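You operate a simulated robot arm through the tools that you are given. There is no shell and no other tool. Be economical: measure what you need, move in short steps, check, and stop when the job is done.

You run a simulated two-armed robot. Do the job below in one go: nothing can be reset, and whatever is moved stays where it is left.

Task
Lace the net to the rail at the white mark with the pink shuttle.
Fine: red lever to Tight first and back to Loose after; leave the shuttle on the green side of the board. Set down upright: what you pick out. Where these are worked on the way, their far stop is far enough and under half their travel is too little: red lever.

The check looks at the end state, three seconds after you hand in, the way a careful person would. Anything else that was tipped, shoved, dropped, spilled or broken makes it a failure.

Robot
Two 7-joint arms with two-finger parallel grippers on one trunk, on a base that drives. Base frame: it is fixed to the floor where the robot stands at the start and does not move with it; the origin is under the middle of the robot, x ahead of it, y to its left, z up. Readings come in m, rad, newtons and seconds.
The left shoulder is at the start at [0.07, 0.188, 1.365], the right one opposite. With the tool pointing down near the work surface each hand reaches from about 0.32 to 0.8 m from the robot's upright axis, wherever it stands, measured 20 degrees to its own side. Places, roughly: black mark [0.5, 0, 1]; green side of the rail board [0.5, 0.1, 1.1]; orange mark [0.4, 0.1, 1]; red lever [0.7, 0, 1.1]; white mark [0.4, 0.1, 1]. Payload 3.91 kg a hand.
Tool frame (each hand has its own): the origin (TCP) lies between the finger pads and is the grasp point; the fingertips stand 0.03 m ahead of it; z points along the fingers, y is the line along which they close. Largest opening 0.11 m; finger width 0.02, thickness 0.01; the body of the gripper, 0.048 by 0.112 m, starts 0.055 m behind the TCP.
Orientation is told as [roll, pitch, yaw] about the base's x, y, z axes, in that order, counted from this pose: with the fingers straight down and closing along the base's y, the tool's x points along the base's -x, its y along +y and its z along -z.

Tools
- The arms move only by the tool nudge_tool. It takes "left_targets", "right_targets" or both (then of equal length, played together; a hand with none holds still); each is a list of rows, each a list of 7 numbers: the shift along the tool's x, y, z in m, then the turn, a rotation vector about the tool's x, y, z in rad, then the gripper command, from -1 (fully open) to 1 (shut), values between in proportion. In form: [[dx, dy, dz, ax, ay, az, gripper], ...]. A call has 1 to 12 rows; each row is the pose to reach, as a shift and turn from the pose commanded when the call began, along the tool's axes at that moment. Rows are played at 5 a second. More than 0.05 m and 0.15 rad between two rows, or a gripper value outside its range, and nothing of the call is played. Where a pose cannot be reached the arm comes as near as it can. A force on the tool above 40 N (or 10 N above the force at the start of the call, whichever is more), or a blocked arm, ends the call early, and 0.2 s more pass. The fingers move at their own pace (about 0.072 m/s each) and stop on an object; they squeeze with about 38 N. The grip force told is the motor's: it shows also when the fingers shut on nothing. Time passes only in rows, and 0.2 s behind the last, so rows that repeat a pose let the fingers close. It gives the time, the measured TCP pose, the force on the tool (base axes), the opening and the grip force at its end, in the units of the frame above (readings bear some noise), with the torque about the TCP (base axes, N m) and any sound that the robot's microphone picked up.
- Cameras (640 x 400 px; columns grow to the right, rows downward): "scene" is now at [0.1308, 0.0235, 1.6037]; the picture's right is [0.36, -0.93, 0.00], its down [-0.54, -0.21, -0.82] and it looks along [0.76, 0.29, -0.57] (base axes); focal length 228 px, centre (320, 200). "left" rides on the left gripper at [0.072, -0.017, -0.103] in its tool frame; the picture's right is [0.23, 0.97, 0.00], its down [-0.76, 0.18, -0.62] and it looks along [-0.61, 0.14, 0.78] (tool axes); focal length 222 px, centre (320, 200). "right" rides on the right gripper at [0.072, 0.017, -0.103] in its tool frame; the picture's right is [-0.23, 0.97, 0.00], its down [-0.76, -0.18, -0.62] and it looks along [-0.61, -0.14, 0.78] (tool axes); focal length 222 px, centre (320, 200). There is no depth. A picture from a camera that has moved, and an enlarged one, comes with that camera's place and axes in the base frame and with its lens. The place of the scene camera against the robot may be out by one fixed shift of up to 0.018 m in any direction.
- camera(camera): a new picture of that camera. It takes no simulated time.
- slide_trunk(by): slides the trunk up (or, below 0, down) by that many m; the arms and the scene camera ride with it, the base frame stays. It gives what a move gives, with no picture.
- steer(legs): drives the robot by 1 to 6 legs, each [ahead, turn to the left] in m and rad, along the robot's own axes; the way and the turn of a leg run together, so that a leg with both is an arc; at most 1.5 m and 3.142 rad a leg. The arms and the cameras ride along, it lands a little off, and it stops where it bumps. It gives what a move gives.
- pan_tilt(pan, tilt): turns the head with the scene camera to pan (to the left, within 1.501 rad either way) and tilt (down, from -0.506 to 1.204), counted from straight ahead of the robot. It gives what a move gives.
- close_up(camera, box): a new picture of the part [left, top, right, bottom] of that camera's present view, enlarged. It takes no simulated time.
- close_job(): hands the job in; it is judged then, once.

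Work in short steps. Places have to be worked out from the pictures, the camera data and where the tool is seen: move nearer, look again, correct. Check each grasp and each placing, and mend what went wrong. You have 120 turns and 92 pictures in all, those below and enlarged ones among them. Open the grippers and draw the arms clear of the work before you hand the job in, unless the task says otherwise; then end with one line.

The tools are called as a command line: name --argument value ..., lists and objects as JSON in quotes. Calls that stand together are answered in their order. nudge_tool: Moves the arms, as the interface text tells. Its arguments: {"type":"object","properties":{"left_targets":{"type":"array","items":{"type":"array","items":{"type":"number"}}},"right_targets":{"type":"array","items":{"type":"array","items":{"type":"number"}}}},"required":[]} The other tools are called the same way: slide_trunk (by) slides the trunk up or down; steer (legs) drives the base; pan_tilt (pan, tilt) turns the head that bears the scene camera; camera (camera) takes a picture; close_up (camera, box) takes an enlarged picture of a part of a camera's view; close_job () hands the job in.

At the start:

```text
time_s: 0.0
left_tcp_pos: [0.4825, 0.3403, 1.3859]
left_ee_rot: [0.001, 0.0, 0.0]
left_wrist_force: [0.9, -0.5, 0.4]
left_moment: [-0.01, 0.01, -0.01]
left_width: 0.11
left_grip_force: 0.1
right_tcp_pos: [0.3164, -0.0091, 1.4684]
right_ee_rot: [0.0, 0.001, 0.0]
right_wrist_force: [0.3, -0.3, -0.2]
right_moment: [0.01, 0.01, 0.0]
right_width: 0.11
right_grip_force: 0.0
trunk travel left (down, up): [-0.875, 0.065]
robot x, y, heading: [-0.0003, -0.0007, -0.002]
head pan, tilt: [0.368, 0.611]
```

scene: 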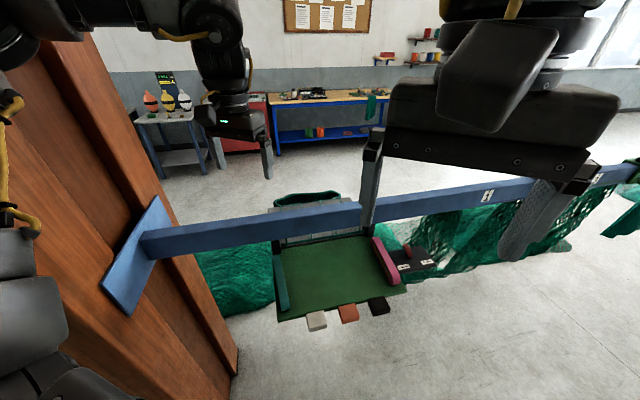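
right: 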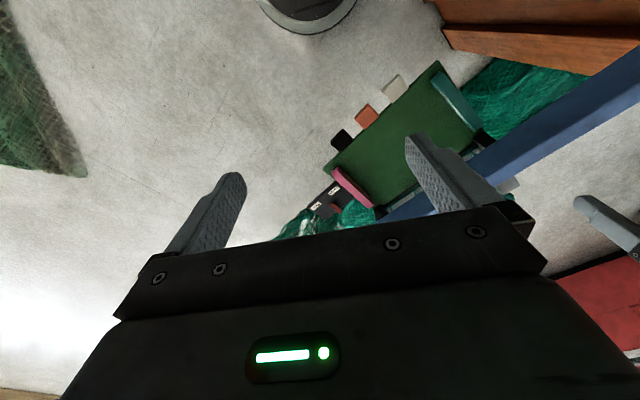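
left: 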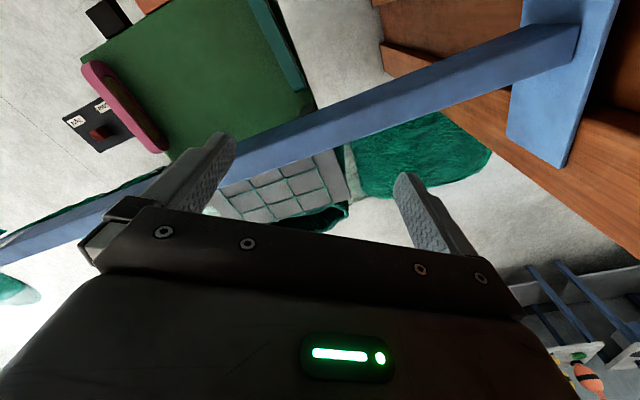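

The rail, a green board with white, orange and black tabs, two shuttles (teal and pink) and the red lever are in view. I enlarge those parts first.

close_up --camera "scene" --box '[250, 180, 450, 340]'

close_up --camera "left" --box '[50, 0, 360, 220]'

```text
2.50 times, centred on (350, 260) of scene
camera zoom: at [0.1308, 0.0235, 1.6037], right [0.36, -0.93, 0.0], down [-0.54, -0.21, -0.82], along [0.76, 0.29, -0.57], focal length 570 px, centre (245, 50)
```

zoom: 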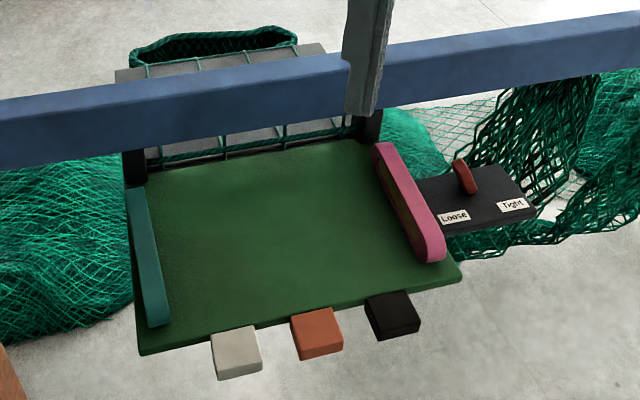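

```text
1.82 times, centred on (205, 110) of left
camera zoom: at [0.4091, 0.325, 1.4893], right [-0.23, 0.97, 0.0], down [0.76, 0.18, 0.62], along [0.61, 0.14, -0.78], focal length 404 px, centre (529, 364)
```

zoom: 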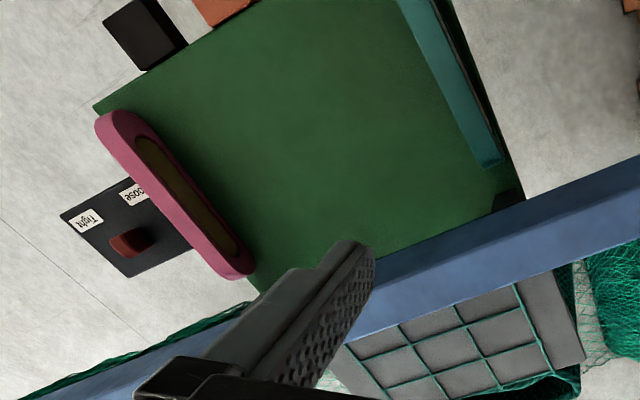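

The right gripper blocks the scene view, so I draw it to the right and take a fresh picture.

nudge_tool --right_targets '[[0, -0.05, 0, 0, 0, 0, -1], [0, -0.1, 0, 0, 0, 0, -1], [0, -0.15, 0, 0, 0, 0, -1], [0, -0.2, 0, 0, 0, 0, -1], [0, -0.25, 0, 0, 0, 0, -1], [0, -0.3, 0, 0, 0, 0, -1]]'

pan_tilt --pan 0.1 --tilt 0.75

camera --camera "scene"

camera --camera "right"

```text
time_s: 1.4
left_tcp_pos: [0.4829, 0.3388, 1.3862]
left_ee_rot: [0.002, -0.001, 0.001]
left_wrist_force: [0.2, 0.5, -0.3]
left_moment: [0.04, 0.0, 0.01]
left_width: 0.1097
left_grip_force: 0.0
right_tcp_pos: [0.277, -0.2537, 1.4216]
right_ee_rot: [0.002, 0.0, -0.002]
right_wrist_force: [-0.4, -0.2, 0.3]
right_moment: [0.03, 0.05, 0.01]
right_width: 0.1099
right_grip_force: 0.1
right hand out of reach, approached as far as the arm can: row 4, 5, 6
trunk travel left (down, up): [-0.875, 0.065]
robot x, y, heading: [-0.0009, 0.0021, 0.001]
head pan, tilt: [0.368, 0.611]
```

```text
time_s: 2.2
left_tcp_pos: [0.481, 0.3406, 1.3858]
left_ee_rot: [0.0, 0.001, 0.0]
left_wrist_force: [1.1, 0.5, -0.5]
left_moment: [-0.01, 0.01, 0.0]
left_width: 0.1099
left_grip_force: 0.1
right_tcp_pos: [0.2765, -0.2506, 1.4233]
right_ee_rot: [-0.001, -0.003, -0.001]
right_wrist_force: [0.0, 0.5, 0.3]
right_moment: [-0.01, -0.02, -0.04]
right_width: 0.1099
right_grip_force: 0.1
trunk travel left (down, up): [-0.875, 0.065]
robot x, y, heading: [0.0006, 0.0003, -0.001]
head pan, tilt: [0.099, 0.75]
```

```text
86 pictures are left
camera scene: at [0.1299, 0.0, 1.5919], right [0.1, -0.99, 0.0], down [-0.68, -0.07, -0.73], along [0.73, 0.07, -0.68], focal length 228 px, centre (320, 200)
```

scene: 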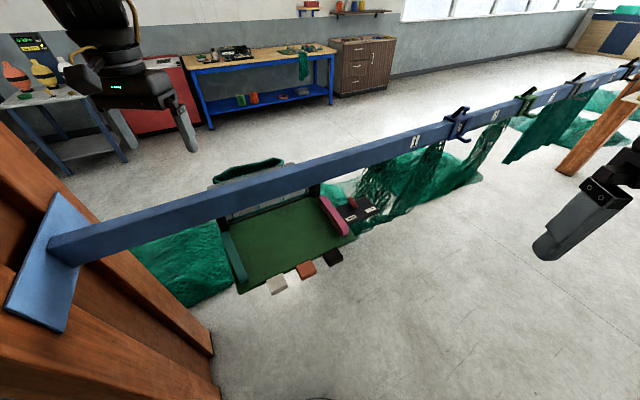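

```text
85 pictures are left
camera right: at [0.2043, -0.2328, 1.5258], right [0.23, 0.97, 0.0], down [0.76, -0.18, 0.62], along [0.61, -0.14, -0.78], focal length 222 px, centre (320, 200)
```

right: 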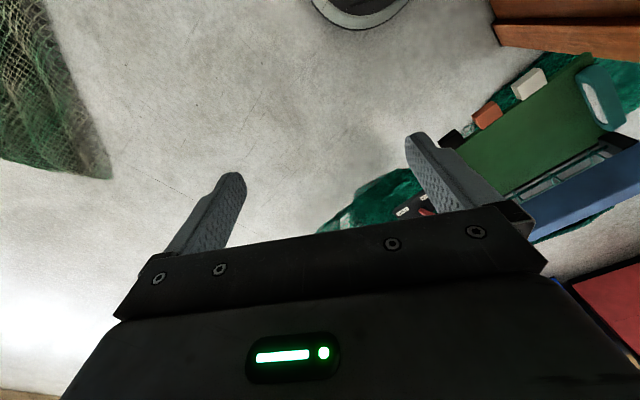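

Now a large enlargement of the work area from this clearer view.

close_up --camera "scene" --box '[190, 145, 390, 300]'

close_up --camera "right" --box '[380, 40, 640, 240]'

```text
2.58 times, centred on (290, 222) of scene
camera zoom: at [0.1299, 0.0, 1.5919], right [0.1, -0.99, 0.0], down [-0.68, -0.07, -0.73], along [0.73, 0.07, -0.68], focal length 589 px, centre (397, 142)
```

zoom: 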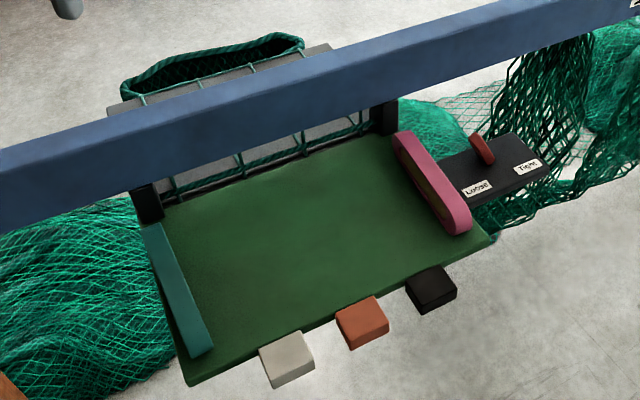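

```text
2.00 times, centred on (510, 140) of right
camera zoom: at [0.2043, -0.2328, 1.5258], right [0.23, 0.97, 0.0], down [0.76, -0.18, 0.62], along [0.61, -0.14, -0.78], focal length 444 px, centre (-60, 320)
```

zoom: 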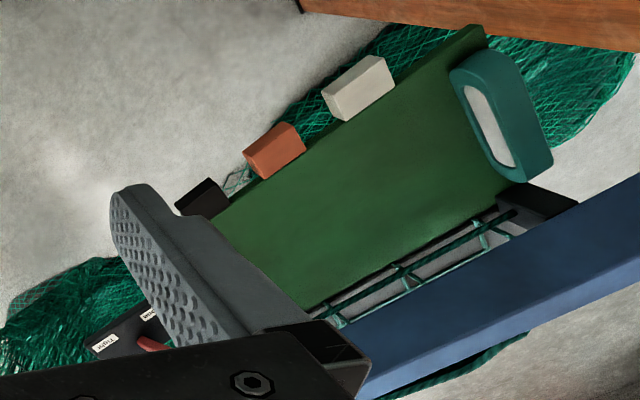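

The board is horizontal below the rail with a net between, and the shuttles stand on edge. I bring the right hand lower and tilt it so its camera looks at the net under the rail.

nudge_tool --right_targets '[[-0.012, 0.021, 0.036, 0, -0.1, 0, -1], [-0.024, 0.042, 0.073, 0, -0.2, 0, -1], [-0.036, 0.063, 0.11, 0, -0.3, 0, -1], [-0.048, 0.084, 0.147, 0, -0.4, 0, -1], [-0.06, 0.105, 0.183, 0, -0.5, 0, -1], [-0.073, 0.13, 0.22, 0, -0.6, 0, -1]]'

camera --camera "right"

```text
time_s: 3.6
left_tcp_pos: [0.4842, 0.3419, 1.3844]
left_ee_rot: [-0.003, 0.002, 0.001]
left_wrist_force: [0.0, 0.5, 0.4]
left_moment: [-0.02, 0.01, -0.02]
left_width: 0.1101
left_grip_force: 0.0
right_tcp_pos: [0.4053, -0.0786, 1.227]
right_ee_rot: [0.078, -0.616, -0.062]
right_wrist_force: [0.6, 0.4, -0.5]
right_moment: [-0.02, 0.01, -0.02]
right_width: 0.1099
right_grip_force: 0.0
right hand out of reach, approached as far as the arm can: row 2, 3, 4, 5, 6
trunk travel left (down, up): [-0.875, 0.065]
robot x, y, heading: [-0.0004, 0.0006, -0.003]
head pan, tilt: [0.099, 0.75]
```

```text
82 pictures are left
camera right: at [0.286, -0.0612, 1.2696], right [0.2, 0.96, 0.19], down [0.25, -0.24, 0.94], along [0.95, -0.14, -0.29], focal length 222 px, centre (320, 200)
```

right: 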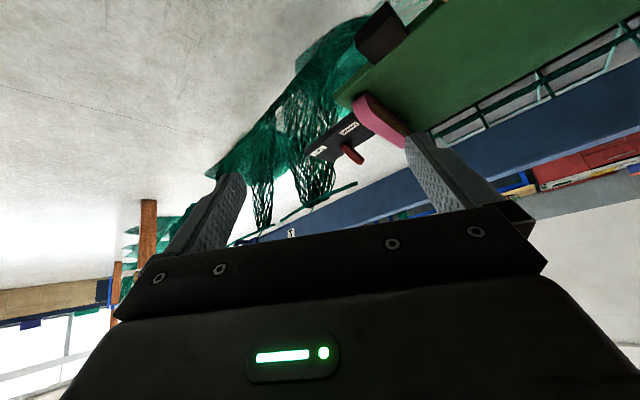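

The picture is upside-down (its down is base +z); the net hangs between rail and board. I yaw the hand left to look squarely at the board.

nudge_tool --right_targets '[[0.01, -0.01, -0.007, -0.085, 0, -0.12, -1], [0.02, -0.02, -0.014, -0.17, 0, -0.24, -1], [0.03, -0.03, -0.021, -0.25, 0, -0.36, -1], [0.04, -0.04, -0.028, -0.33, 0, -0.48, -1]]'

camera --camera "right"

```text
time_s: 4.6
left_tcp_pos: [0.4925, 0.3283, 1.3849]
left_ee_rot: [0.009, 0.009, -0.004]
left_wrist_force: [1.3, -0.8, 0.1]
left_moment: [0.06, 0.04, -0.01]
left_width: 0.11
left_grip_force: 0.1
right_tcp_pos: [0.4132, -0.0647, 1.2032]
right_ee_rot: [0.012, -0.598, 0.574]
right_wrist_force: [0.8, -0.3, 0.1]
right_moment: [0.05, 0.09, 0.06]
right_width: 0.11
right_grip_force: 0.1
right hand out of reach, approached as far as the arm can: row 1, 2, 3, 4
trunk travel left (down, up): [-0.875, 0.065]
robot x, y, heading: [0.001, 0.0005, -0.004]
head pan, tilt: [0.099, 0.75]
```

```text
81 pictures are left
camera right: at [0.3059, -0.1139, 1.248], right [-0.38, 0.92, 0.14], down [0.33, 0.0, 0.94], along [0.86, 0.4, -0.3], focal length 222 px, centre (320, 200)
```

right: 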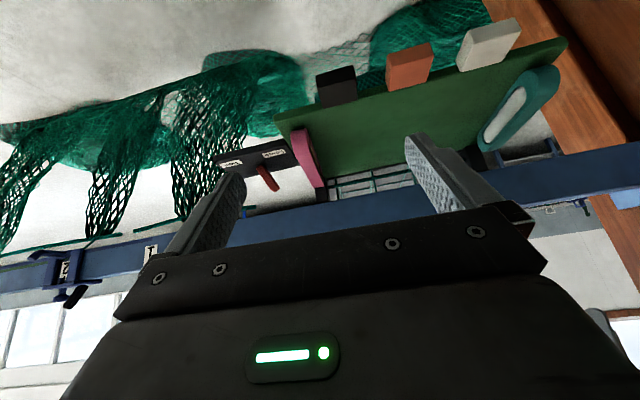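

The view now includes the gap under the rail; I enlarge that part.

close_up --camera "right" --box '[270, 10, 590, 220]'

```text
1.90 times, centred on (430, 115) of right
camera zoom: at [0.3059, -0.1139, 1.248], right [-0.38, 0.92, 0.14], down [0.33, 0.0, 0.94], along [0.86, 0.4, -0.3], focal length 423 px, centre (110, 362)
```

zoom: 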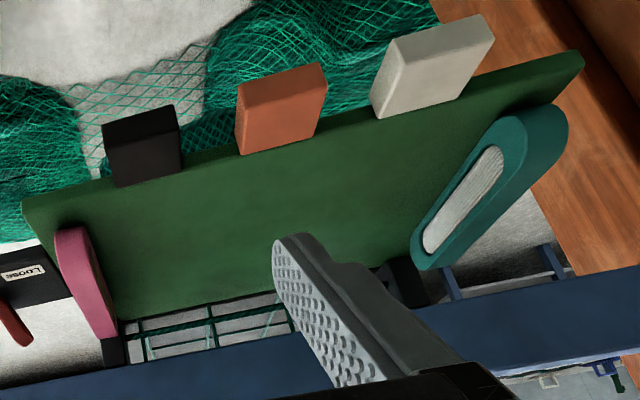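

I need a lower viewpoint. I raise both hands first, then lower the trunk so the head camera sees under the rail.

nudge_tool --left_targets '[[0.016, 0, -0.03, 0, 0, 0, -1], [0.032, 0, -0.06, 0, 0, 0, -1], [0.048, 0, -0.09, 0, 0, 0, -1], [0.064, 0, -0.12, 0, 0, 0, -1], [0.08, 0, -0.15, 0, 0, 0, -1]]' --right_targets '[[-0.014, -0.02, -0.038, 0, 0, 0, -1], [-0.028, -0.04, -0.076, 0, 0, 0, -1], [-0.042, -0.06, -0.115, 0, 0, 0, -1], [-0.056, -0.08, -0.153, 0, 0, 0, -1], [-0.072, -0.1, -0.193, 0, 0, 0, -1]]'

slide_trunk --by -0.2

pan_tilt --pan 0.15 --tilt 0.55

camera --camera "scene"

```text
time_s: 5.8
left_tcp_pos: [0.4107, 0.3205, 1.5081]
left_ee_rot: [0.001, 0.002, 0.0]
left_wrist_force: [-0.4, 0.1, -0.3]
left_moment: [0.03, 0.01, 0.01]
left_width: 0.1101
left_grip_force: 0.1
left hand out of reach, approached as far as the arm can: row 4, 5
right_tcp_pos: [0.3685, -0.0962, 1.3845]
right_ee_rot: [0.018, -0.606, 0.555]
right_wrist_force: [-0.5, -0.6, 0.1]
right_moment: [0.06, 0.01, 0.05]
right_width: 0.1101
right_grip_force: 0.0
right hand out of reach, approached as far as the arm can: row 1, 2, 3, 4, 5
trunk travel left (down, up): [-0.875, 0.065]
robot x, y, heading: [-0.0029, 0.0006, -0.001]
head pan, tilt: [0.099, 0.75]
```

```text
time_s: 8.0
left_tcp_pos: [0.4097, 0.3249, 1.3067]
left_ee_rot: [0.0, -0.002, -0.001]
left_wrist_force: [-0.1, -0.6, 1.0]
left_moment: [-0.01, 0.03, -0.01]
left_width: 0.1099
left_grip_force: 0.0
right_tcp_pos: [0.3685, -0.0913, 1.1879]
right_ee_rot: [0.013, -0.607, 0.556]
right_wrist_force: [-0.3, 0.3, -0.1]
right_moment: [0.02, -0.01, 0.01]
right_width: 0.1101
right_grip_force: 0.1
trunk travel left (down, up): [-0.675, 0.265]
robot x, y, heading: [-0.0003, 0.0003, -0.002]
head pan, tilt: [0.099, 0.75]
```

```text
time_s: 8.7
left_tcp_pos: [0.4106, 0.3238, 1.3071]
left_ee_rot: [0.0, -0.001, 0.001]
left_wrist_force: [0.1, -0.4, -0.4]
left_moment: [0.01, 0.04, 0.0]
left_width: 0.11
left_grip_force: 0.1
right_tcp_pos: [0.3679, -0.0912, 1.1862]
right_ee_rot: [0.011, -0.608, 0.557]
right_wrist_force: [-0.1, 0.4, 0.3]
right_moment: [-0.02, 0.02, 0.03]
right_width: 0.11
right_grip_force: 0.1
trunk travel left (down, up): [-0.675, 0.265]
robot x, y, heading: [0.0026, -0.001, 0.004]
head pan, tilt: [0.15, 0.55]
```

```text
79 pictures are left
camera scene: at [0.1373, 0.005, 1.4091], right [0.15, -0.99, 0.0], down [-0.52, -0.08, -0.85], along [0.84, 0.13, -0.52], focal length 228 px, centre (320, 200)
```

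scene: 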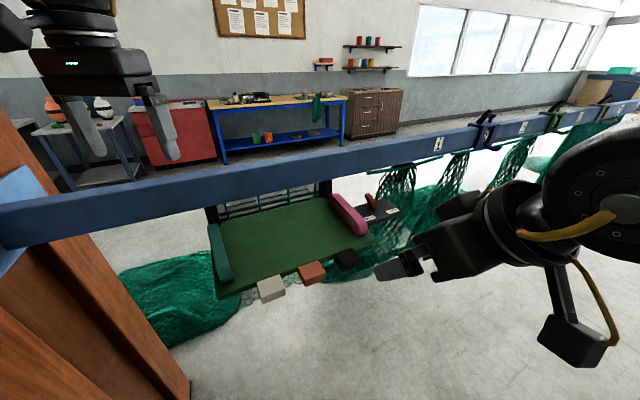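

close_up --camera "scene" --box '[190, 150, 410, 310]'

camera --camera "right"

```text
2.50 times, centred on (300, 230) of scene
camera zoom: at [0.1373, 0.005, 1.4091], right [0.15, -0.99, 0.0], down [-0.52, -0.08, -0.85], along [0.84, 0.13, -0.52], focal length 570 px, centre (370, 125)
```

zoom: 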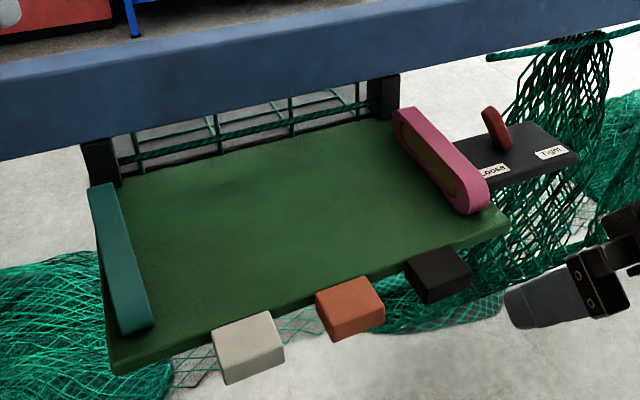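

```text
77 pictures are left
camera right: at [0.2588, -0.1395, 1.2297], right [-0.36, 0.92, 0.14], down [0.33, -0.01, 0.94], along [0.87, 0.39, -0.3], focal length 222 px, centre (320, 200)
```

right: 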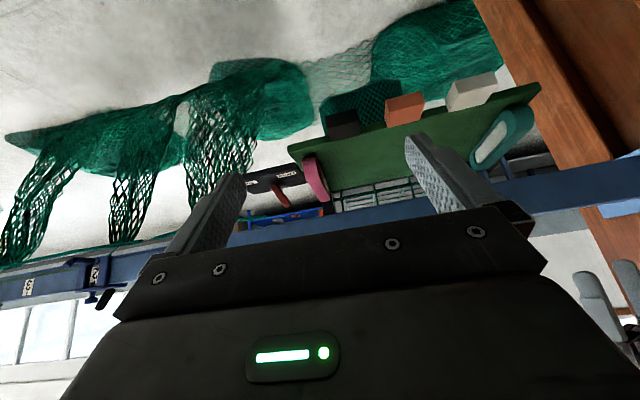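

close_up --camera "right" --box '[280, 60, 560, 235]'

camera --camera "left"

```text
2.29 times, centred on (420, 148) of right
camera zoom: at [0.2588, -0.1395, 1.2297], right [-0.36, 0.92, 0.14], down [0.33, -0.01, 0.94], along [0.87, 0.39, -0.3], focal length 508 px, centre (91, 320)
```

zoom: 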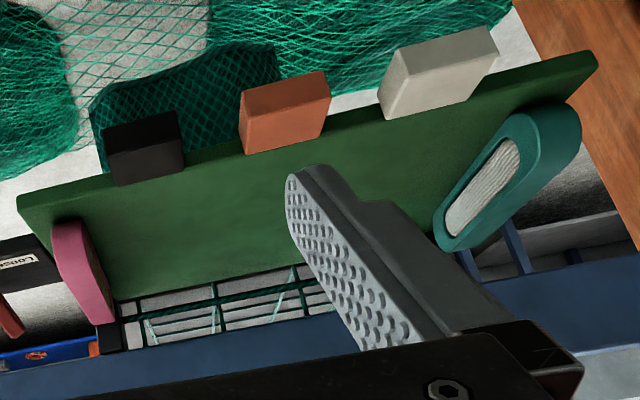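

```text
75 pictures are left
camera left: at [0.3366, 0.3087, 1.4103], right [-0.23, 0.97, 0.0], down [0.76, 0.18, 0.62], along [0.61, 0.14, -0.78], focal length 222 px, centre (320, 200)
```

left: 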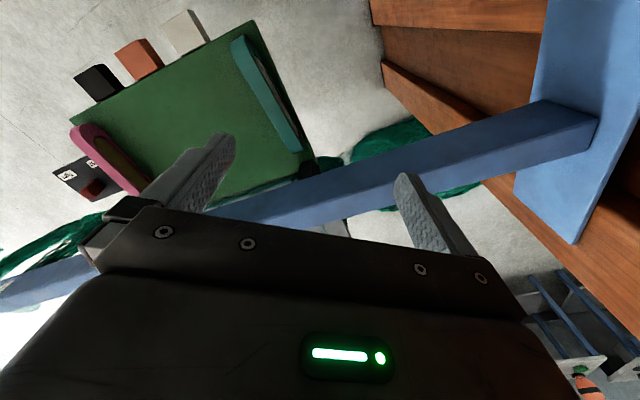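

The structure of the far side is still unclear. I carry the left hand over and past the rail at a safe height, so its camera looks straight down at the grey side.

nudge_tool --left_targets '[[-0.02, -0.01, -0.03, 0, 0, 0, -1], [-0.06, -0.035, -0.05, 0, 0, 0, -1], [-0.1, -0.06, -0.05, 0, 0, 0, -1], [-0.14, -0.085, -0.05, 0, 0, 0, -1], [-0.18, -0.11, -0.05, 0, 0, 0, -1], [-0.22, -0.135, -0.05, 0, 0, 0, -1], [-0.26, -0.16, -0.05, 0, 0, 0, -1]]'

camera --camera "left"

```text
refused: row 2 steps farther than a row can; nothing moved
```

```text
74 pictures are left
camera left: at [0.3366, 0.3087, 1.4103], right [-0.23, 0.97, 0.0], down [0.76, 0.18, 0.62], along [0.61, 0.14, -0.78], focal length 222 px, centre (320, 200)
```

left: 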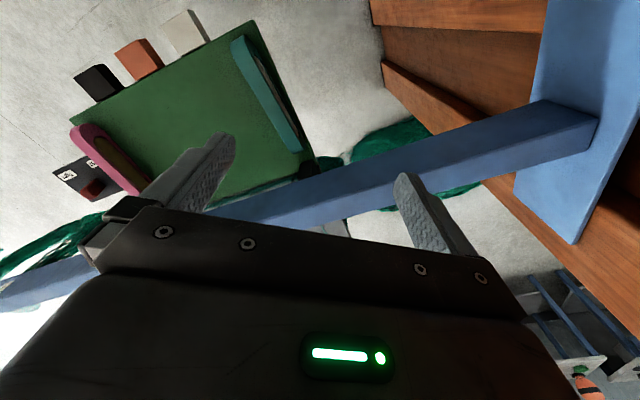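

One step was slightly too long; I resend it with an even spacing.

nudge_tool --left_targets '[[-0.015, -0.01, -0.03, 0, 0, 0, -1], [-0.05, -0.033, -0.05, 0, 0, 0, -1], [-0.09, -0.057, -0.05, 0, 0, 0, -1], [-0.13, -0.081, -0.05, 0, 0, 0, -1], [-0.17, -0.105, -0.05, 0, 0, 0, -1], [-0.21, -0.13, -0.05, 0, 0, 0, -1], [-0.25, -0.155, -0.05, 0, 0, 0, -1]]'

camera --camera "left"

```text
time_s: 10.3
left_tcp_pos: [0.5431, 0.2029, 1.2832]
left_ee_rot: [-0.001, -0.005, 0.0]
left_wrist_force: [0.4, -0.8, -0.1]
left_moment: [0.02, -0.04, 0.05]
left_width: 0.11
left_grip_force: 0.1
left hand out of reach, approached as far as the arm can: row 1, 2, 3, 4, 5, 6, 7
right_tcp_pos: [0.3695, -0.0926, 1.1861]
right_ee_rot: [0.014, -0.607, 0.557]
right_wrist_force: [0.5, 0.3, -0.2]
right_moment: [0.04, 0.02, 0.04]
right_width: 0.1101
right_grip_force: 0.1
trunk travel left (down, up): [-0.675, 0.265]
robot x, y, heading: [0.0009, 0.0018, 0.002]
head pan, tilt: [0.15, 0.55]
```

```text
73 pictures are left
camera left: at [0.4692, 0.1865, 1.3866], right [-0.23, 0.97, 0.0], down [0.76, 0.18, 0.63], along [0.61, 0.14, -0.78], focal length 222 px, centre (320, 200)
```

left: 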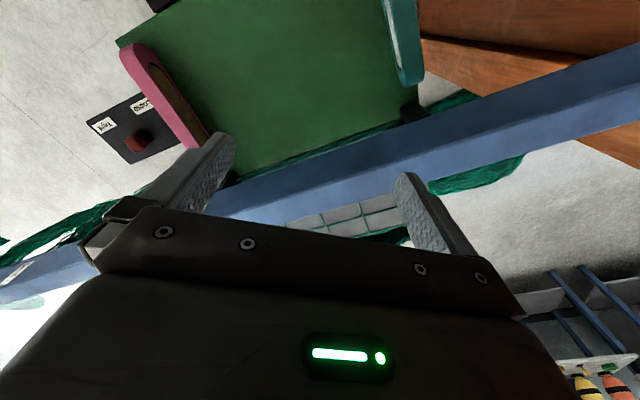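

With the trunk low the high-hand reach is short, so I raise the trunk again and then move the left hand further over the rail.

slide_trunk --by 0.2

nudge_tool --left_targets '[[-0.04, -0.02, 0, 0, 0, 0, -1], [-0.08, -0.04, 0.02, 0, 0, 0, -1], [-0.12, -0.06, 0.04, 0, 0, 0, -1], [-0.16, -0.08, 0.06, 0, 0, 0, -1]]'

camera --camera "left"

```text
time_s: 12.4
left_tcp_pos: [0.5415, 0.2033, 1.4844]
left_ee_rot: [-0.001, -0.006, -0.001]
left_wrist_force: [0.1, -0.2, -0.7]
left_moment: [0.03, 0.02, -0.01]
left_width: 0.1102
left_grip_force: 0.1
right_tcp_pos: [0.3683, -0.0907, 1.3856]
right_ee_rot: [0.011, -0.608, 0.558]
right_wrist_force: [0.5, 0.0, -0.4]
right_moment: [0.02, -0.06, 0.03]
right_width: 0.1102
right_grip_force: 0.1
trunk travel left (down, up): [-0.875, 0.065]
robot x, y, heading: [0.0011, -0.0013, -0.001]
head pan, tilt: [0.15, 0.55]
```

```text
time_s: 13.4
left_tcp_pos: [0.5921, 0.1335, 1.4322]
left_ee_rot: [0.002, -0.007, -0.003]
left_wrist_force: [0.5, -0.2, 0.1]
left_moment: [0.01, -0.01, -0.01]
left_width: 0.11
left_grip_force: 0.1
left hand out of reach, approached as far as the arm can: row 1, 2, 3, 4
right_tcp_pos: [0.3681, -0.094, 1.3859]
right_ee_rot: [0.016, -0.609, 0.554]
right_wrist_force: [-0.3, -0.4, 0.1]
right_moment: [0.01, -0.03, -0.01]
right_width: 0.1102
right_grip_force: 0.1
trunk travel left (down, up): [-0.875, 0.065]
robot x, y, heading: [0.001, 0.0005, 0.0]
head pan, tilt: [0.15, 0.55]
```

```text
72 pictures are left
camera left: at [0.5176, 0.1174, 1.5363], right [-0.23, 0.97, 0.0], down [0.76, 0.18, 0.63], along [0.61, 0.14, -0.78], focal length 222 px, centre (320, 200)
```

left: 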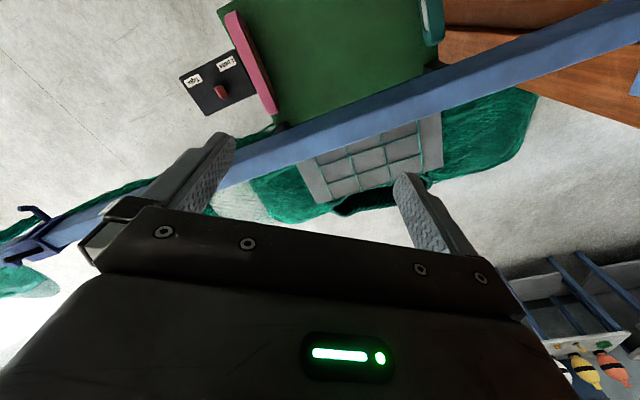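

Good view of the grey side. I enlarge it.

close_up --camera "left" --box '[170, 0, 470, 220]'

```text
1.82 times, centred on (320, 110) of left
camera zoom: at [0.5176, 0.1174, 1.5363], right [-0.23, 0.97, 0.0], down [0.76, 0.18, 0.63], along [0.61, 0.14, -0.78], focal length 404 px, centre (320, 364)
```

zoom: 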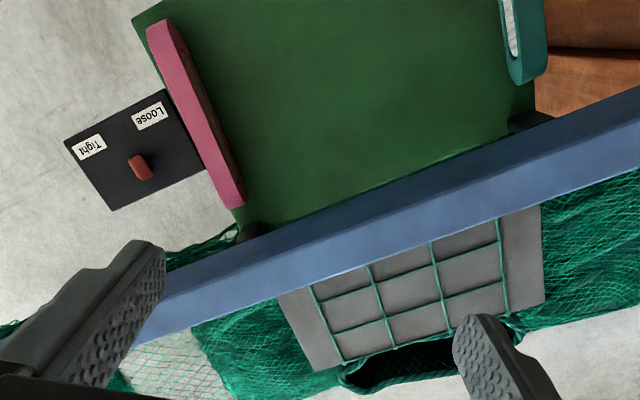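

The grey side looks horizontal with a 3-column net over it. I lower the left hand 0.1 m and forward a bit for a second view to triangulate heights.

nudge_tool --left_targets '[[-0.02, 0, 0.03, 0, 0, 0, -1], [-0.04, 0, 0.06, 0, 0, 0, -1], [-0.06, 0, 0.1, 0, 0, 0, -1]]'

close_up --camera "left" --box '[200, 0, 500, 220]'

```text
time_s: 14.2
left_tcp_pos: [0.6539, 0.1351, 1.3339]
left_ee_rot: [-0.001, -0.007, 0.0]
left_wrist_force: [0.4, 0.0, 0.4]
left_moment: [-0.04, 0.03, 0.01]
left_width: 0.1099
left_grip_force: 0.0
left hand out of reach, approached as far as the arm can: row 3
right_tcp_pos: [0.3688, -0.091, 1.3863]
right_ee_rot: [0.012, -0.609, 0.557]
right_wrist_force: [-0.6, 0.0, -0.6]
right_moment: [-0.03, 0.02, 0.0]
right_width: 0.11
right_grip_force: 0.0
trunk travel left (down, up): [-0.875, 0.065]
robot x, y, heading: [0.0014, -0.0015, 0.0]
head pan, tilt: [0.15, 0.55]
```

```text
1.82 times, centred on (350, 110) of left
camera zoom: at [0.5798, 0.1188, 1.4362], right [-0.23, 0.97, 0.0], down [0.76, 0.18, 0.63], along [0.61, 0.14, -0.78], focal length 404 px, centre (266, 364)
```

zoom: 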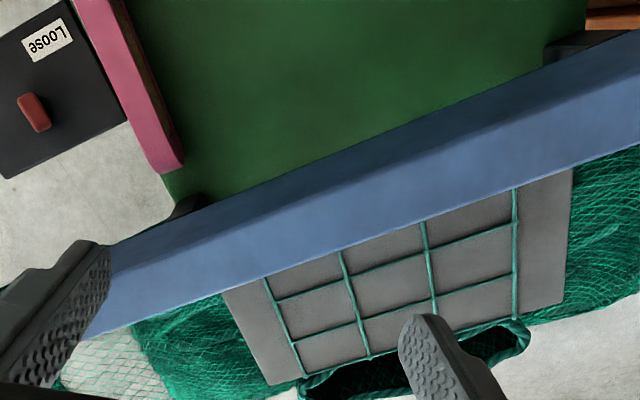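

Triangulation: the board is yawed about 30° (left end nearer), far panel edge near [0.80, 0.33], surface z≈1.06, rail top ≈1.19. I retract the left hand and then use the right camera low, to look under the rail.

nudge_tool --left_targets '[[0.02, 0.01, -0.04, 0, 0, 0, -1], [0.06, 0.03, -0.06, 0, 0, 0, -1], [0.1, 0.05, -0.08, 0, 0, 0, -1], [0.14, 0.07, -0.1, 0, 0, 0, -1], [0.18, 0.1, -0.11, 0, 0, 0, -1], [0.22, 0.13, -0.11, 0, 0, 0, -1], [0.25, 0.16, -0.11, 0, 0, 0, -1]]'

slide_trunk --by -0.2

nudge_tool --right_targets '[[0.007, 0, 0.01, 0, -0.125, 0, -1], [0.014, 0, 0.02, 0, -0.25, 0, -1], [0.021, 0, 0.03, 0, -0.375, 0, -1], [0.029, 0, 0.041, 0, -0.5, 0, -1]]'

camera --camera "right"

```text
refused: row 5 steps farther than a row can; nothing moved
```

```text
time_s: 15.6
left_tcp_pos: [0.6511, 0.1324, 1.2169]
left_ee_rot: [-0.001, -0.021, 0.008]
left_wrist_force: [-2.6, -0.5, 2.0]
left_moment: [-0.01, -0.18, 0.0]
left_width: 0.1095
left_grip_force: 0.2
right_tcp_pos: [0.3661, -0.091, 1.2612]
right_ee_rot: [0.015, -0.609, 0.556]
right_wrist_force: [0.1, -0.9, 0.8]
right_moment: [0.03, 0.03, -0.03]
right_width: 0.1101
right_grip_force: 0.1
trunk travel left (down, up): [-0.751, 0.189]
robot x, y, heading: [0.0007, -0.004, 0.002]
head pan, tilt: [0.15, 0.55]
stopped: the force on the tool passed its limit at 59 N (the readings are from after the stop); the commanded pose is now the measured one
```

```text
time_s: 16.6
left_tcp_pos: [0.6545, 0.1362, 1.2176]
left_ee_rot: [-0.006, -0.024, 0.001]
left_wrist_force: [-1.0, 0.0, 1.6]
left_moment: [0.03, -0.02, -0.02]
left_width: 0.1086
left_grip_force: 0.0
right_tcp_pos: [0.4073, 0.0012, 1.2854]
right_ee_rot: [0.015, -1.1, 0.552]
right_wrist_force: [-0.3, 0.3, 0.3]
right_moment: [-0.01, 0.03, -0.07]
right_width: 0.1099
right_grip_force: 0.0
right hand out of reach, approached as far as the arm can: row 1, 2, 3, 4
trunk travel left (down, up): [-0.751, 0.189]
robot x, y, heading: [0.0003, -0.0023, -0.005]
head pan, tilt: [0.15, 0.55]
```

```text
69 pictures are left
camera right: at [0.2924, -0.0495, 1.2679], right [-0.43, 0.88, 0.21], down [-0.08, -0.27, 0.96], along [0.9, 0.4, 0.19], focal length 222 px, centre (320, 200)
```

right: 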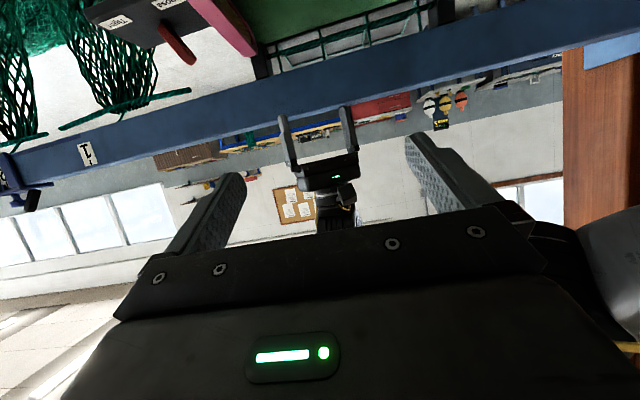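

A refused retract meant the left fingertips touched the rail top (so the rail top is z≈1.187); it stopped and nothing is displaced. I lift the left hand straight off and retract it, with no chained calls this time.

nudge_tool --left_targets '[[0, 0, -0.04, 0, 0, 0, -1], [0, 0, -0.08, 0, 0, 0, -1], [0.03, 0.02, -0.1, 0, 0, 0, -1], [0.07, 0.04, -0.1, 0, 0, 0, -1], [0.11, 0.06, -0.1, 0, 0, 0, -1], [0.15, 0.08, -0.1, 0, 0, 0, -1], [0.19, 0.1, -0.1, 0, 0, 0, -1], [0.23, 0.12, -0.1, 0, 0, 0, -1], [0.26, 0.15, -0.1, 0, 0, 0, -1]]'

close_up --camera "right" --box '[60, 0, 500, 150]'

```text
time_s: 18.6
left_tcp_pos: [0.394, 0.2778, 1.3106]
left_ee_rot: [0.005, -0.015, 0.005]
left_wrist_force: [0.5, -0.4, 0.5]
left_moment: [0.01, -0.03, 0.0]
left_width: 0.1101
left_grip_force: 0.0
left hand out of reach, approached as far as the arm can: row 1, 2, 3
right_tcp_pos: [0.4138, -0.007, 1.2823]
right_ee_rot: [0.038, -1.097, 0.534]
right_wrist_force: [-0.5, -0.3, -0.2]
right_moment: [-0.02, 0.03, -0.04]
right_width: 0.11
right_grip_force: 0.0
trunk travel left (down, up): [-0.751, 0.189]
robot x, y, heading: [-0.0007, 0.0038, -0.0]
head pan, tilt: [0.15, 0.55]
```

```text
1.45 times, centred on (280, 75) of right
camera zoom: at [0.2985, -0.0585, 1.2654], right [-0.43, 0.87, 0.22], down [-0.07, -0.28, 0.96], along [0.9, 0.4, 0.18], focal length 323 px, centre (378, 382)
```

zoom: 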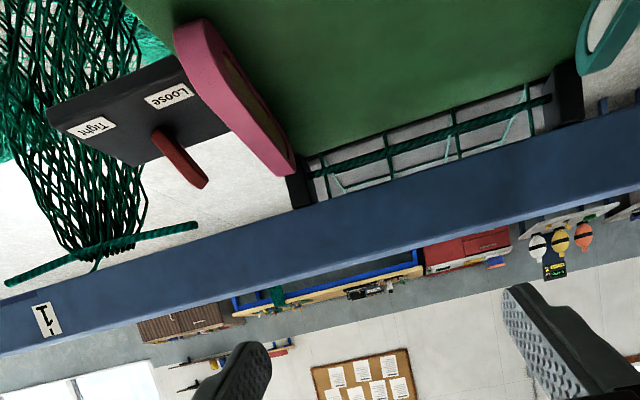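

Now visible: a thick head rope with meshes runs between the posts under the rail. I lower the right hand to see straight through the gap.

nudge_tool --right_targets '[[0.03, 0, 0.005, 0, 0, 0, -1], [0.06, 0, 0.01, 0, 0, 0, -1], [0.09, 0, 0.014, 0, 0, 0, -1], [0.125, 0, 0.018, 0, 0, 0, -1]]'

camera --camera "right"

```text
time_s: 19.6
left_tcp_pos: [0.3927, 0.2783, 1.3106]
left_ee_rot: [0.004, -0.017, 0.005]
left_wrist_force: [-0.9, 0.2, -0.3]
left_moment: [0.02, 0.0, 0.0]
left_width: 0.1098
left_grip_force: 0.1
right_tcp_pos: [0.4331, 0.0118, 1.19]
right_ee_rot: [0.138, -1.151, 0.429]
right_wrist_force: [0.2, -0.9, -0.3]
right_moment: [0.0, 0.03, 0.03]
right_width: 0.11
right_grip_force: 0.1
right hand out of reach, approached as far as the arm can: row 1, 2, 3, 4
trunk travel left (down, up): [-0.751, 0.189]
robot x, y, heading: [-0.001, -0.0034, 0.003]
head pan, tilt: [0.15, 0.55]
```

```text
67 pictures are left
camera right: at [0.3177, -0.038, 1.1653], right [-0.43, 0.86, 0.26], down [-0.1, -0.33, 0.94], along [0.9, 0.38, 0.23], focal length 222 px, centre (320, 200)
```

right: 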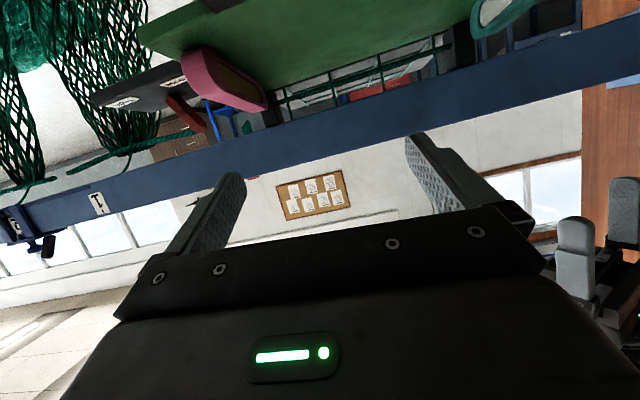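

close_up --camera "right" --box '[230, 0, 550, 150]'

```text
2.00 times, centred on (390, 75) of right
camera zoom: at [0.3177, -0.038, 1.1653], right [-0.43, 0.86, 0.26], down [-0.1, -0.33, 0.94], along [0.9, 0.38, 0.23], focal length 444 px, centre (180, 450)
```

zoom: 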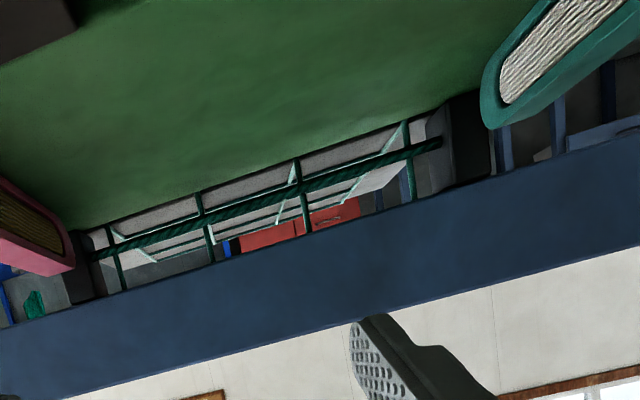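

The gap under the rail is only ~0.05 m tall with a rope across it. For an accurate head-on view I withdraw the right hand to the right, then bring the left camera low over the green board.

nudge_tool --right_targets '[[0, -0.03, -0.02, 0, 0, 0, -1], [0, -0.06, -0.04, 0, 0, 0, -1], [0, -0.1, -0.06, 0, 0, 0, -1], [0, -0.14, -0.08, 0, 0, 0, -1], [0, -0.18, -0.08, 0, 0, 0, -1]]'

nudge_tool --left_targets '[[0, -0.01, 0.01, -0.0215, -0.121, -0.035, -1], [0, -0.02, 0.02, -0.043, -0.242, -0.07, -1], [0, -0.03, 0.03, -0.0645, -0.363, -0.105, -1], [0, -0.04, 0.04, -0.086, -0.484, -0.14, -1], [0, -0.05, 0.06, -0.1075, -0.605, -0.175, -1], [0, -0.06, 0.08, -0.129, -0.726, -0.21, -1], [0, -0.07, 0.1, -0.1505, -0.847, -0.245, -1], [0, -0.08, 0.12, -0.172, -0.968, -0.28, -1], [0, -0.088, 0.15, -0.1935, -1.089, -0.315, -1]]'

camera --camera "left"

```text
time_s: 20.8
left_tcp_pos: [0.393, 0.2772, 1.3105]
left_ee_rot: [0.004, -0.017, 0.006]
left_wrist_force: [0.7, -0.4, -0.3]
left_moment: [0.0, 0.0, 0.0]
left_width: 0.1104
left_grip_force: 0.0
right_tcp_pos: [0.4449, -0.0124, 1.1763]
right_ee_rot: [0.037, -1.107, 0.534]
right_wrist_force: [0.3, 0.2, 0.3]
right_moment: [0.01, -0.01, 0.0]
right_width: 0.11
right_grip_force: 0.0
right hand out of reach, approached as far as the arm can: row 1, 2, 3, 4, 5
trunk travel left (down, up): [-0.751, 0.189]
robot x, y, heading: [-0.0016, -0.0022, 0.003]
head pan, tilt: [0.15, 0.55]
```

```text
time_s: 21.9
left_tcp_pos: [0.4741, 0.2849, 1.2839]
left_ee_rot: [0.113, -0.439, -0.004]
left_wrist_force: [0.3, -1.6, -1.2]
left_moment: [0.14, 0.07, 0.13]
left_width: 0.11
left_grip_force: 0.1
left hand out of reach, approached as far as the arm can: row 2, 3, 4, 5
right_tcp_pos: [0.5131, -0.087, 1.2645]
right_ee_rot: [0.46, -1.23, -0.005]
right_wrist_force: [2.0, -0.3, 0.9]
right_moment: [-0.09, 0.15, 0.15]
right_width: 0.1098
right_grip_force: 0.1
trunk travel left (down, up): [-0.751, 0.189]
robot x, y, heading: [0.0329, -0.0025, -0.106]
head pan, tilt: [0.15, 0.55]
stopped in row 5 (right hand): the arm was blocked; the commanded pose is now the measured one
```

```text
65 pictures are left
camera left: at [0.365, 0.2576, 1.3444], right [-0.25, 0.97, 0.0], down [0.42, 0.1, 0.9], along [0.87, 0.23, -0.43], focal length 222 px, centre (320, 200)
```

left: 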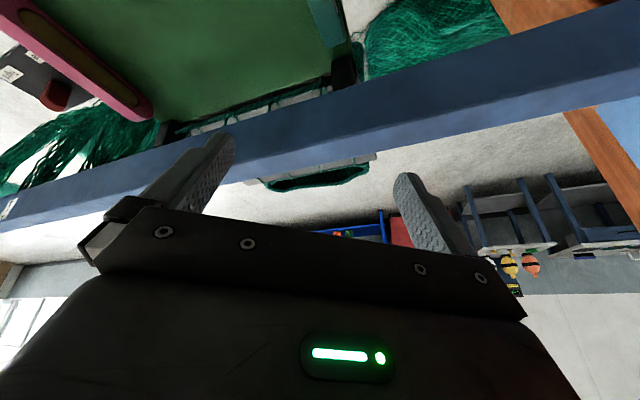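

The arms met each other and the base swung by −0.1 rad. I look at the scene before doing anything more.

camera --camera "scene"

```text
64 pictures are left
camera scene: at [0.1804, -0.1377, 1.4874], right [0.04, -1.0, -0.09], down [-0.53, 0.05, -0.85], along [0.85, 0.08, -0.53], focal length 228 px, centre (320, 200)
```

scene: 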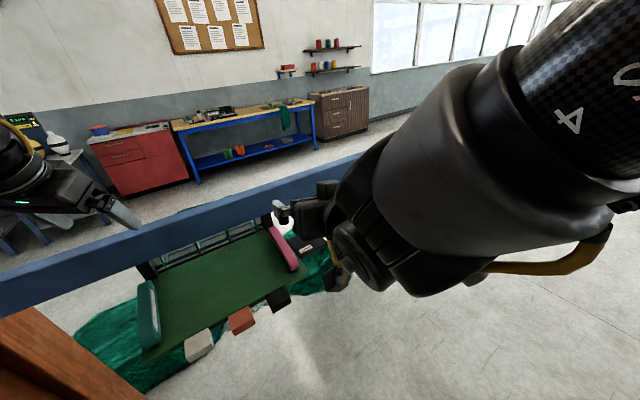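

The camera appears slightly rolled; I let a moment pass holding both hands and read the state.

nudge_tool --right_targets '[[0, 0, 0, 0, 0, 0, -1], [0, 0, 0, 0, 0, 0, -1]]' --left_targets '[[0, 0, 0, 0, 0, 0, -1], [0, 0, 0, 0, 0, 0, -1]]'

camera --camera "scene"

```text
time_s: 22.3
left_tcp_pos: [0.5114, 0.3262, 1.2368]
left_ee_rot: [0.062, -0.438, 0.098]
left_wrist_force: [0.9, 1.1, 0.4]
left_moment: [-0.04, 0.07, -0.07]
left_width: 0.1101
left_grip_force: 0.2
right_tcp_pos: [0.525, -0.0199, 1.3228]
right_ee_rot: [0.768, -1.224, -0.313]
right_wrist_force: [0.5, -0.7, -1.5]
right_moment: [0.03, -0.06, 0.11]
right_width: 0.1101
right_grip_force: 0.0
trunk travel left (down, up): [-0.751, 0.189]
robot x, y, heading: [0.0414, -0.0047, -0.163]
head pan, tilt: [0.15, 0.55]
stopped in row 1 (left hand): the arm was blocked; the commanded pose is now the measured one
```

```text
63 pictures are left
camera scene: at [0.1753, -0.1227, 1.4874], right [0.02, -1.0, -0.07], down [-0.53, 0.05, -0.85], along [0.85, 0.05, -0.52], focal length 228 px, centre (320, 200)
```

scene: 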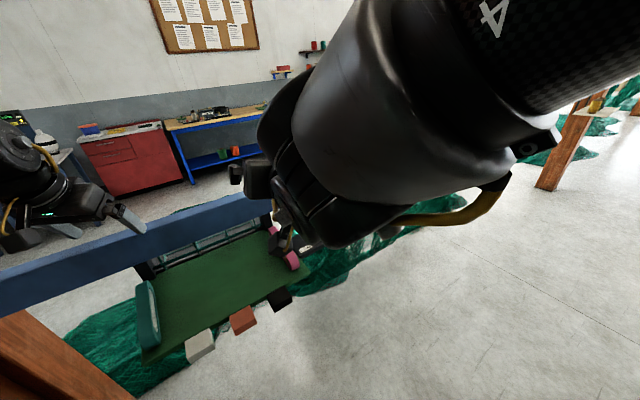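

The right hand has been pointing forward too near the trunk, folding the forearm against the body. I ease the right hand away to the right while turning the tool back down; left holds.

nudge_tool --right_targets '[[-0.008, -0.035, -0.025, 0, 0.08, 0, -1], [-0.016, -0.07, -0.05, 0, 0.16, 0, -1], [-0.026, -0.11, -0.075, 0, 0.24, 0, -1], [-0.035, -0.15, -0.105, 0, 0.32, 0, -1], [-0.044, -0.187, -0.133, 0, 0.4, 0, -1]]'

camera --camera "scene"

```text
refused: row 4 steps farther than a row can; nothing moved
```

```text
62 pictures are left
camera scene: at [0.1753, -0.1227, 1.4874], right [0.02, -1.0, -0.07], down [-0.53, 0.05, -0.85], along [0.85, 0.05, -0.52], focal length 228 px, centre (320, 200)
```

scene: 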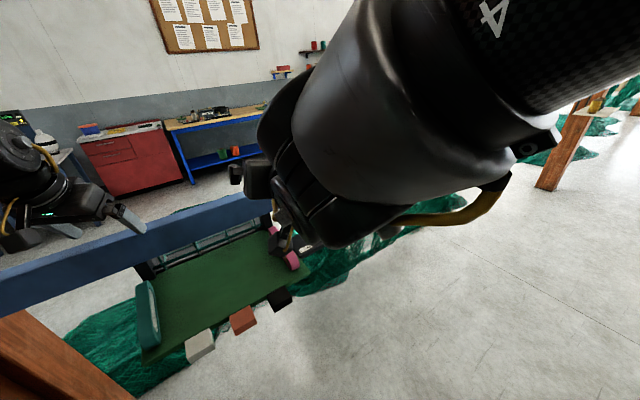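

Step length slightly over; same motion with smaller steps.

nudge_tool --right_targets '[[-0.006, -0.03, -0.02, 0, 0.07, 0, -1], [-0.012, -0.06, -0.04, 0, 0.14, 0, -1], [-0.02, -0.09, -0.06, 0, 0.21, 0, -1], [-0.028, -0.12, -0.08, 0, 0.28, 0, -1], [-0.035, -0.15, -0.105, 0, 0.35, 0, -1], [-0.044, -0.185, -0.13, 0, 0.42, 0, -1]]'

```text
time_s: 22.6
left_tcp_pos: [0.5348, 0.3533, 1.2196]
left_ee_rot: [0.021, -0.43, 0.161]
left_wrist_force: [-54.8, 8.0, 77.7]
left_moment: [-3.09, 1.07, -3.45]
left_width: 0.1002
left_grip_force: 0.1
right_tcp_pos: [0.5254, -0.0101, 1.345]
right_ee_rot: [0.744, -1.176, -0.323]
right_wrist_force: [-0.1, -0.2, -0.4]
right_moment: [0.02, -0.01, -0.03]
right_width: 0.1095
right_grip_force: 0.1
trunk travel left (down, up): [-0.751, 0.189]
robot x, y, heading: [0.0422, -0.0042, -0.181]
head pan, tilt: [0.15, 0.55]
stopped in row 1 (right hand): the arm was blocked; the commanded pose is now the measured one
```

The body is settling back and has pressed the left fingers on the rail. I lift the left hand off first.

nudge_tool --left_targets '[[-0.015, 0, -0.035, 0, 0, 0, -1], [-0.03, 0, -0.07, 0, 0, 0, -1], [-0.03, 0, -0.1, 0, 0, 0, -1], [-0.03, 0, -0.13, 0, 0, 0, -1]]'

camera --camera "scene"

```text
time_s: 22.9
left_tcp_pos: [0.5504, 0.3639, 1.2148]
left_ee_rot: [-0.065, -0.476, 0.257]
left_wrist_force: [-56.5, 7.8, 126.3]
left_moment: [-5.97, -0.37, -1.24]
left_width: 0.1013
left_grip_force: 0.0
left hand out of reach, approached as far as the arm can: row 1
right_tcp_pos: [0.5111, -0.02, 1.391]
right_ee_rot: [0.906, -1.111, -0.538]
right_wrist_force: [-1.8, -1.7, -1.0]
right_moment: [0.05, -0.08, 0.05]
right_width: 0.1099
right_grip_force: 0.0
trunk travel left (down, up): [-0.751, 0.189]
robot x, y, heading: [0.0517, -0.0115, -0.208]
head pan, tilt: [0.15, 0.55]
stopped in row 1 (left hand): the force on the tool passed its limit at 114 N (the readings are from after the stop); the commanded pose is now the measured one
```

```text
61 pictures are left
camera scene: at [0.1365, -0.1626, 1.4949], right [-0.01, -1.0, -0.09], down [-0.46, 0.09, -0.88], along [0.89, 0.03, -0.46], focal length 228 px, centre (320, 200)
```

scene: 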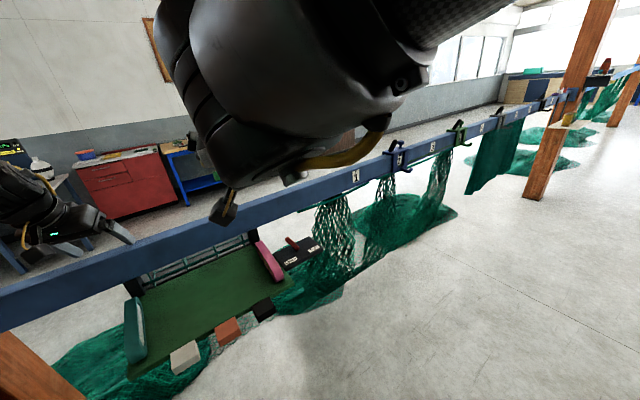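

The left fingers still press on the rail. Raising the trunk lifts both hands without needing the tangled arms to move.

slide_trunk --by 0.15

```text
time_s: 23.1
left_tcp_pos: [0.6167, 0.4238, 1.159]
left_ee_rot: [-0.174, -0.435, 0.361]
left_wrist_force: [3.9, 1.2, 0.8]
left_moment: [-0.04, 0.26, 0.04]
left_width: 0.1102
left_grip_force: 0.1
right_tcp_pos: [0.5688, 0.0181, 1.407]
right_ee_rot: [0.895, -1.001, -0.569]
right_wrist_force: [1.1, -1.0, -0.4]
right_moment: [0.1, -0.02, 0.15]
right_width: 0.11
right_grip_force: 0.0
trunk travel left (down, up): [-0.752, 0.188]
robot x, y, heading: [0.0558, -0.0062, -0.221]
head pan, tilt: [0.15, 0.55]
stopped: the force on the tool passed its limit at 162 N (the readings are from after the stop); the commanded pose is now the measured one
```

The left hand slid past the rail and is free now (force ~0). I look from both cameras before moving.

camera --camera "scene"

camera --camera "left"

```text
60 pictures are left
camera scene: at [0.187, -0.1411, 1.4848], right [-0.07, -0.99, -0.08], down [-0.52, 0.1, -0.85], along [0.85, -0.02, -0.52], focal length 228 px, centre (320, 200)
```

scene: 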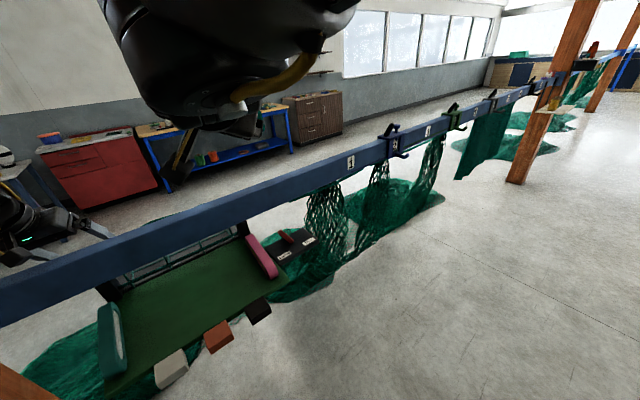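

```text
59 pictures are left
camera left: at [0.5119, 0.3875, 1.2241], right [-0.47, 0.85, -0.25], down [0.31, 0.42, 0.85], along [0.83, 0.32, -0.46], focal length 222 px, centre (320, 200)
```

left: 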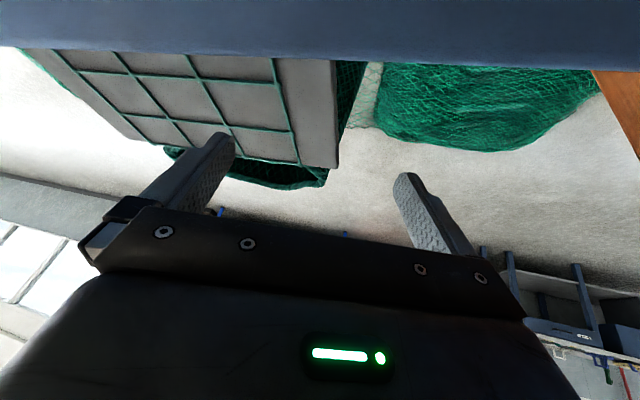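

camera --camera "right"

nudge_tool --left_targets '[[0, 0, -0.005, 0, 0, 0, -1]]'

```text
58 pictures are left
camera right: at [0.4428, 0.0169, 1.3874], right [-0.11, 0.79, 0.6], down [-0.15, -0.61, 0.78], along [0.98, -0.01, 0.19], focal length 222 px, centre (320, 200)
```

right: 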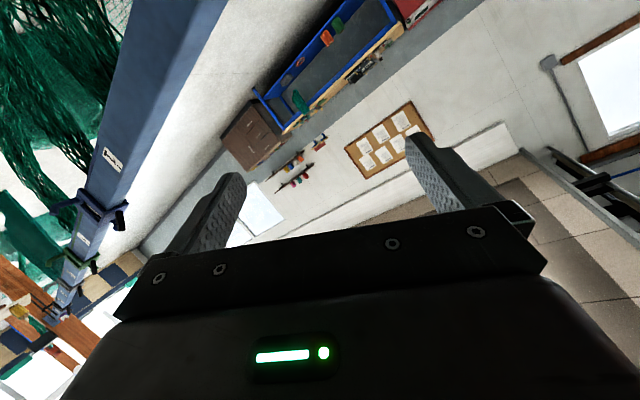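

```text
time_s: 23.5
left_tcp_pos: [0.6552, 0.4721, 1.1199]
left_ee_rot: [-0.295, -0.409, 0.458]
left_wrist_force: [0.2, 0.5, -0.3]
left_moment: [-0.08, 0.04, -0.01]
left_width: 0.1099
left_grip_force: 0.2
left hand out of reach, approached as far as the arm can: row 1
right_tcp_pos: [0.6177, 0.0351, 1.4668]
right_ee_rot: [1.084, -0.94, -0.782]
right_wrist_force: [0.2, 0.7, 3.2]
right_moment: [-0.04, 0.18, 0.03]
right_width: 0.1099
right_grip_force: 0.1
trunk travel left (down, up): [-0.752, 0.188]
robot x, y, heading: [0.0558, -0.0088, -0.217]
head pan, tilt: [0.15, 0.55]
stopped in row 1 (left hand): the arm was blocked; the commanded pose is now the measured one
```

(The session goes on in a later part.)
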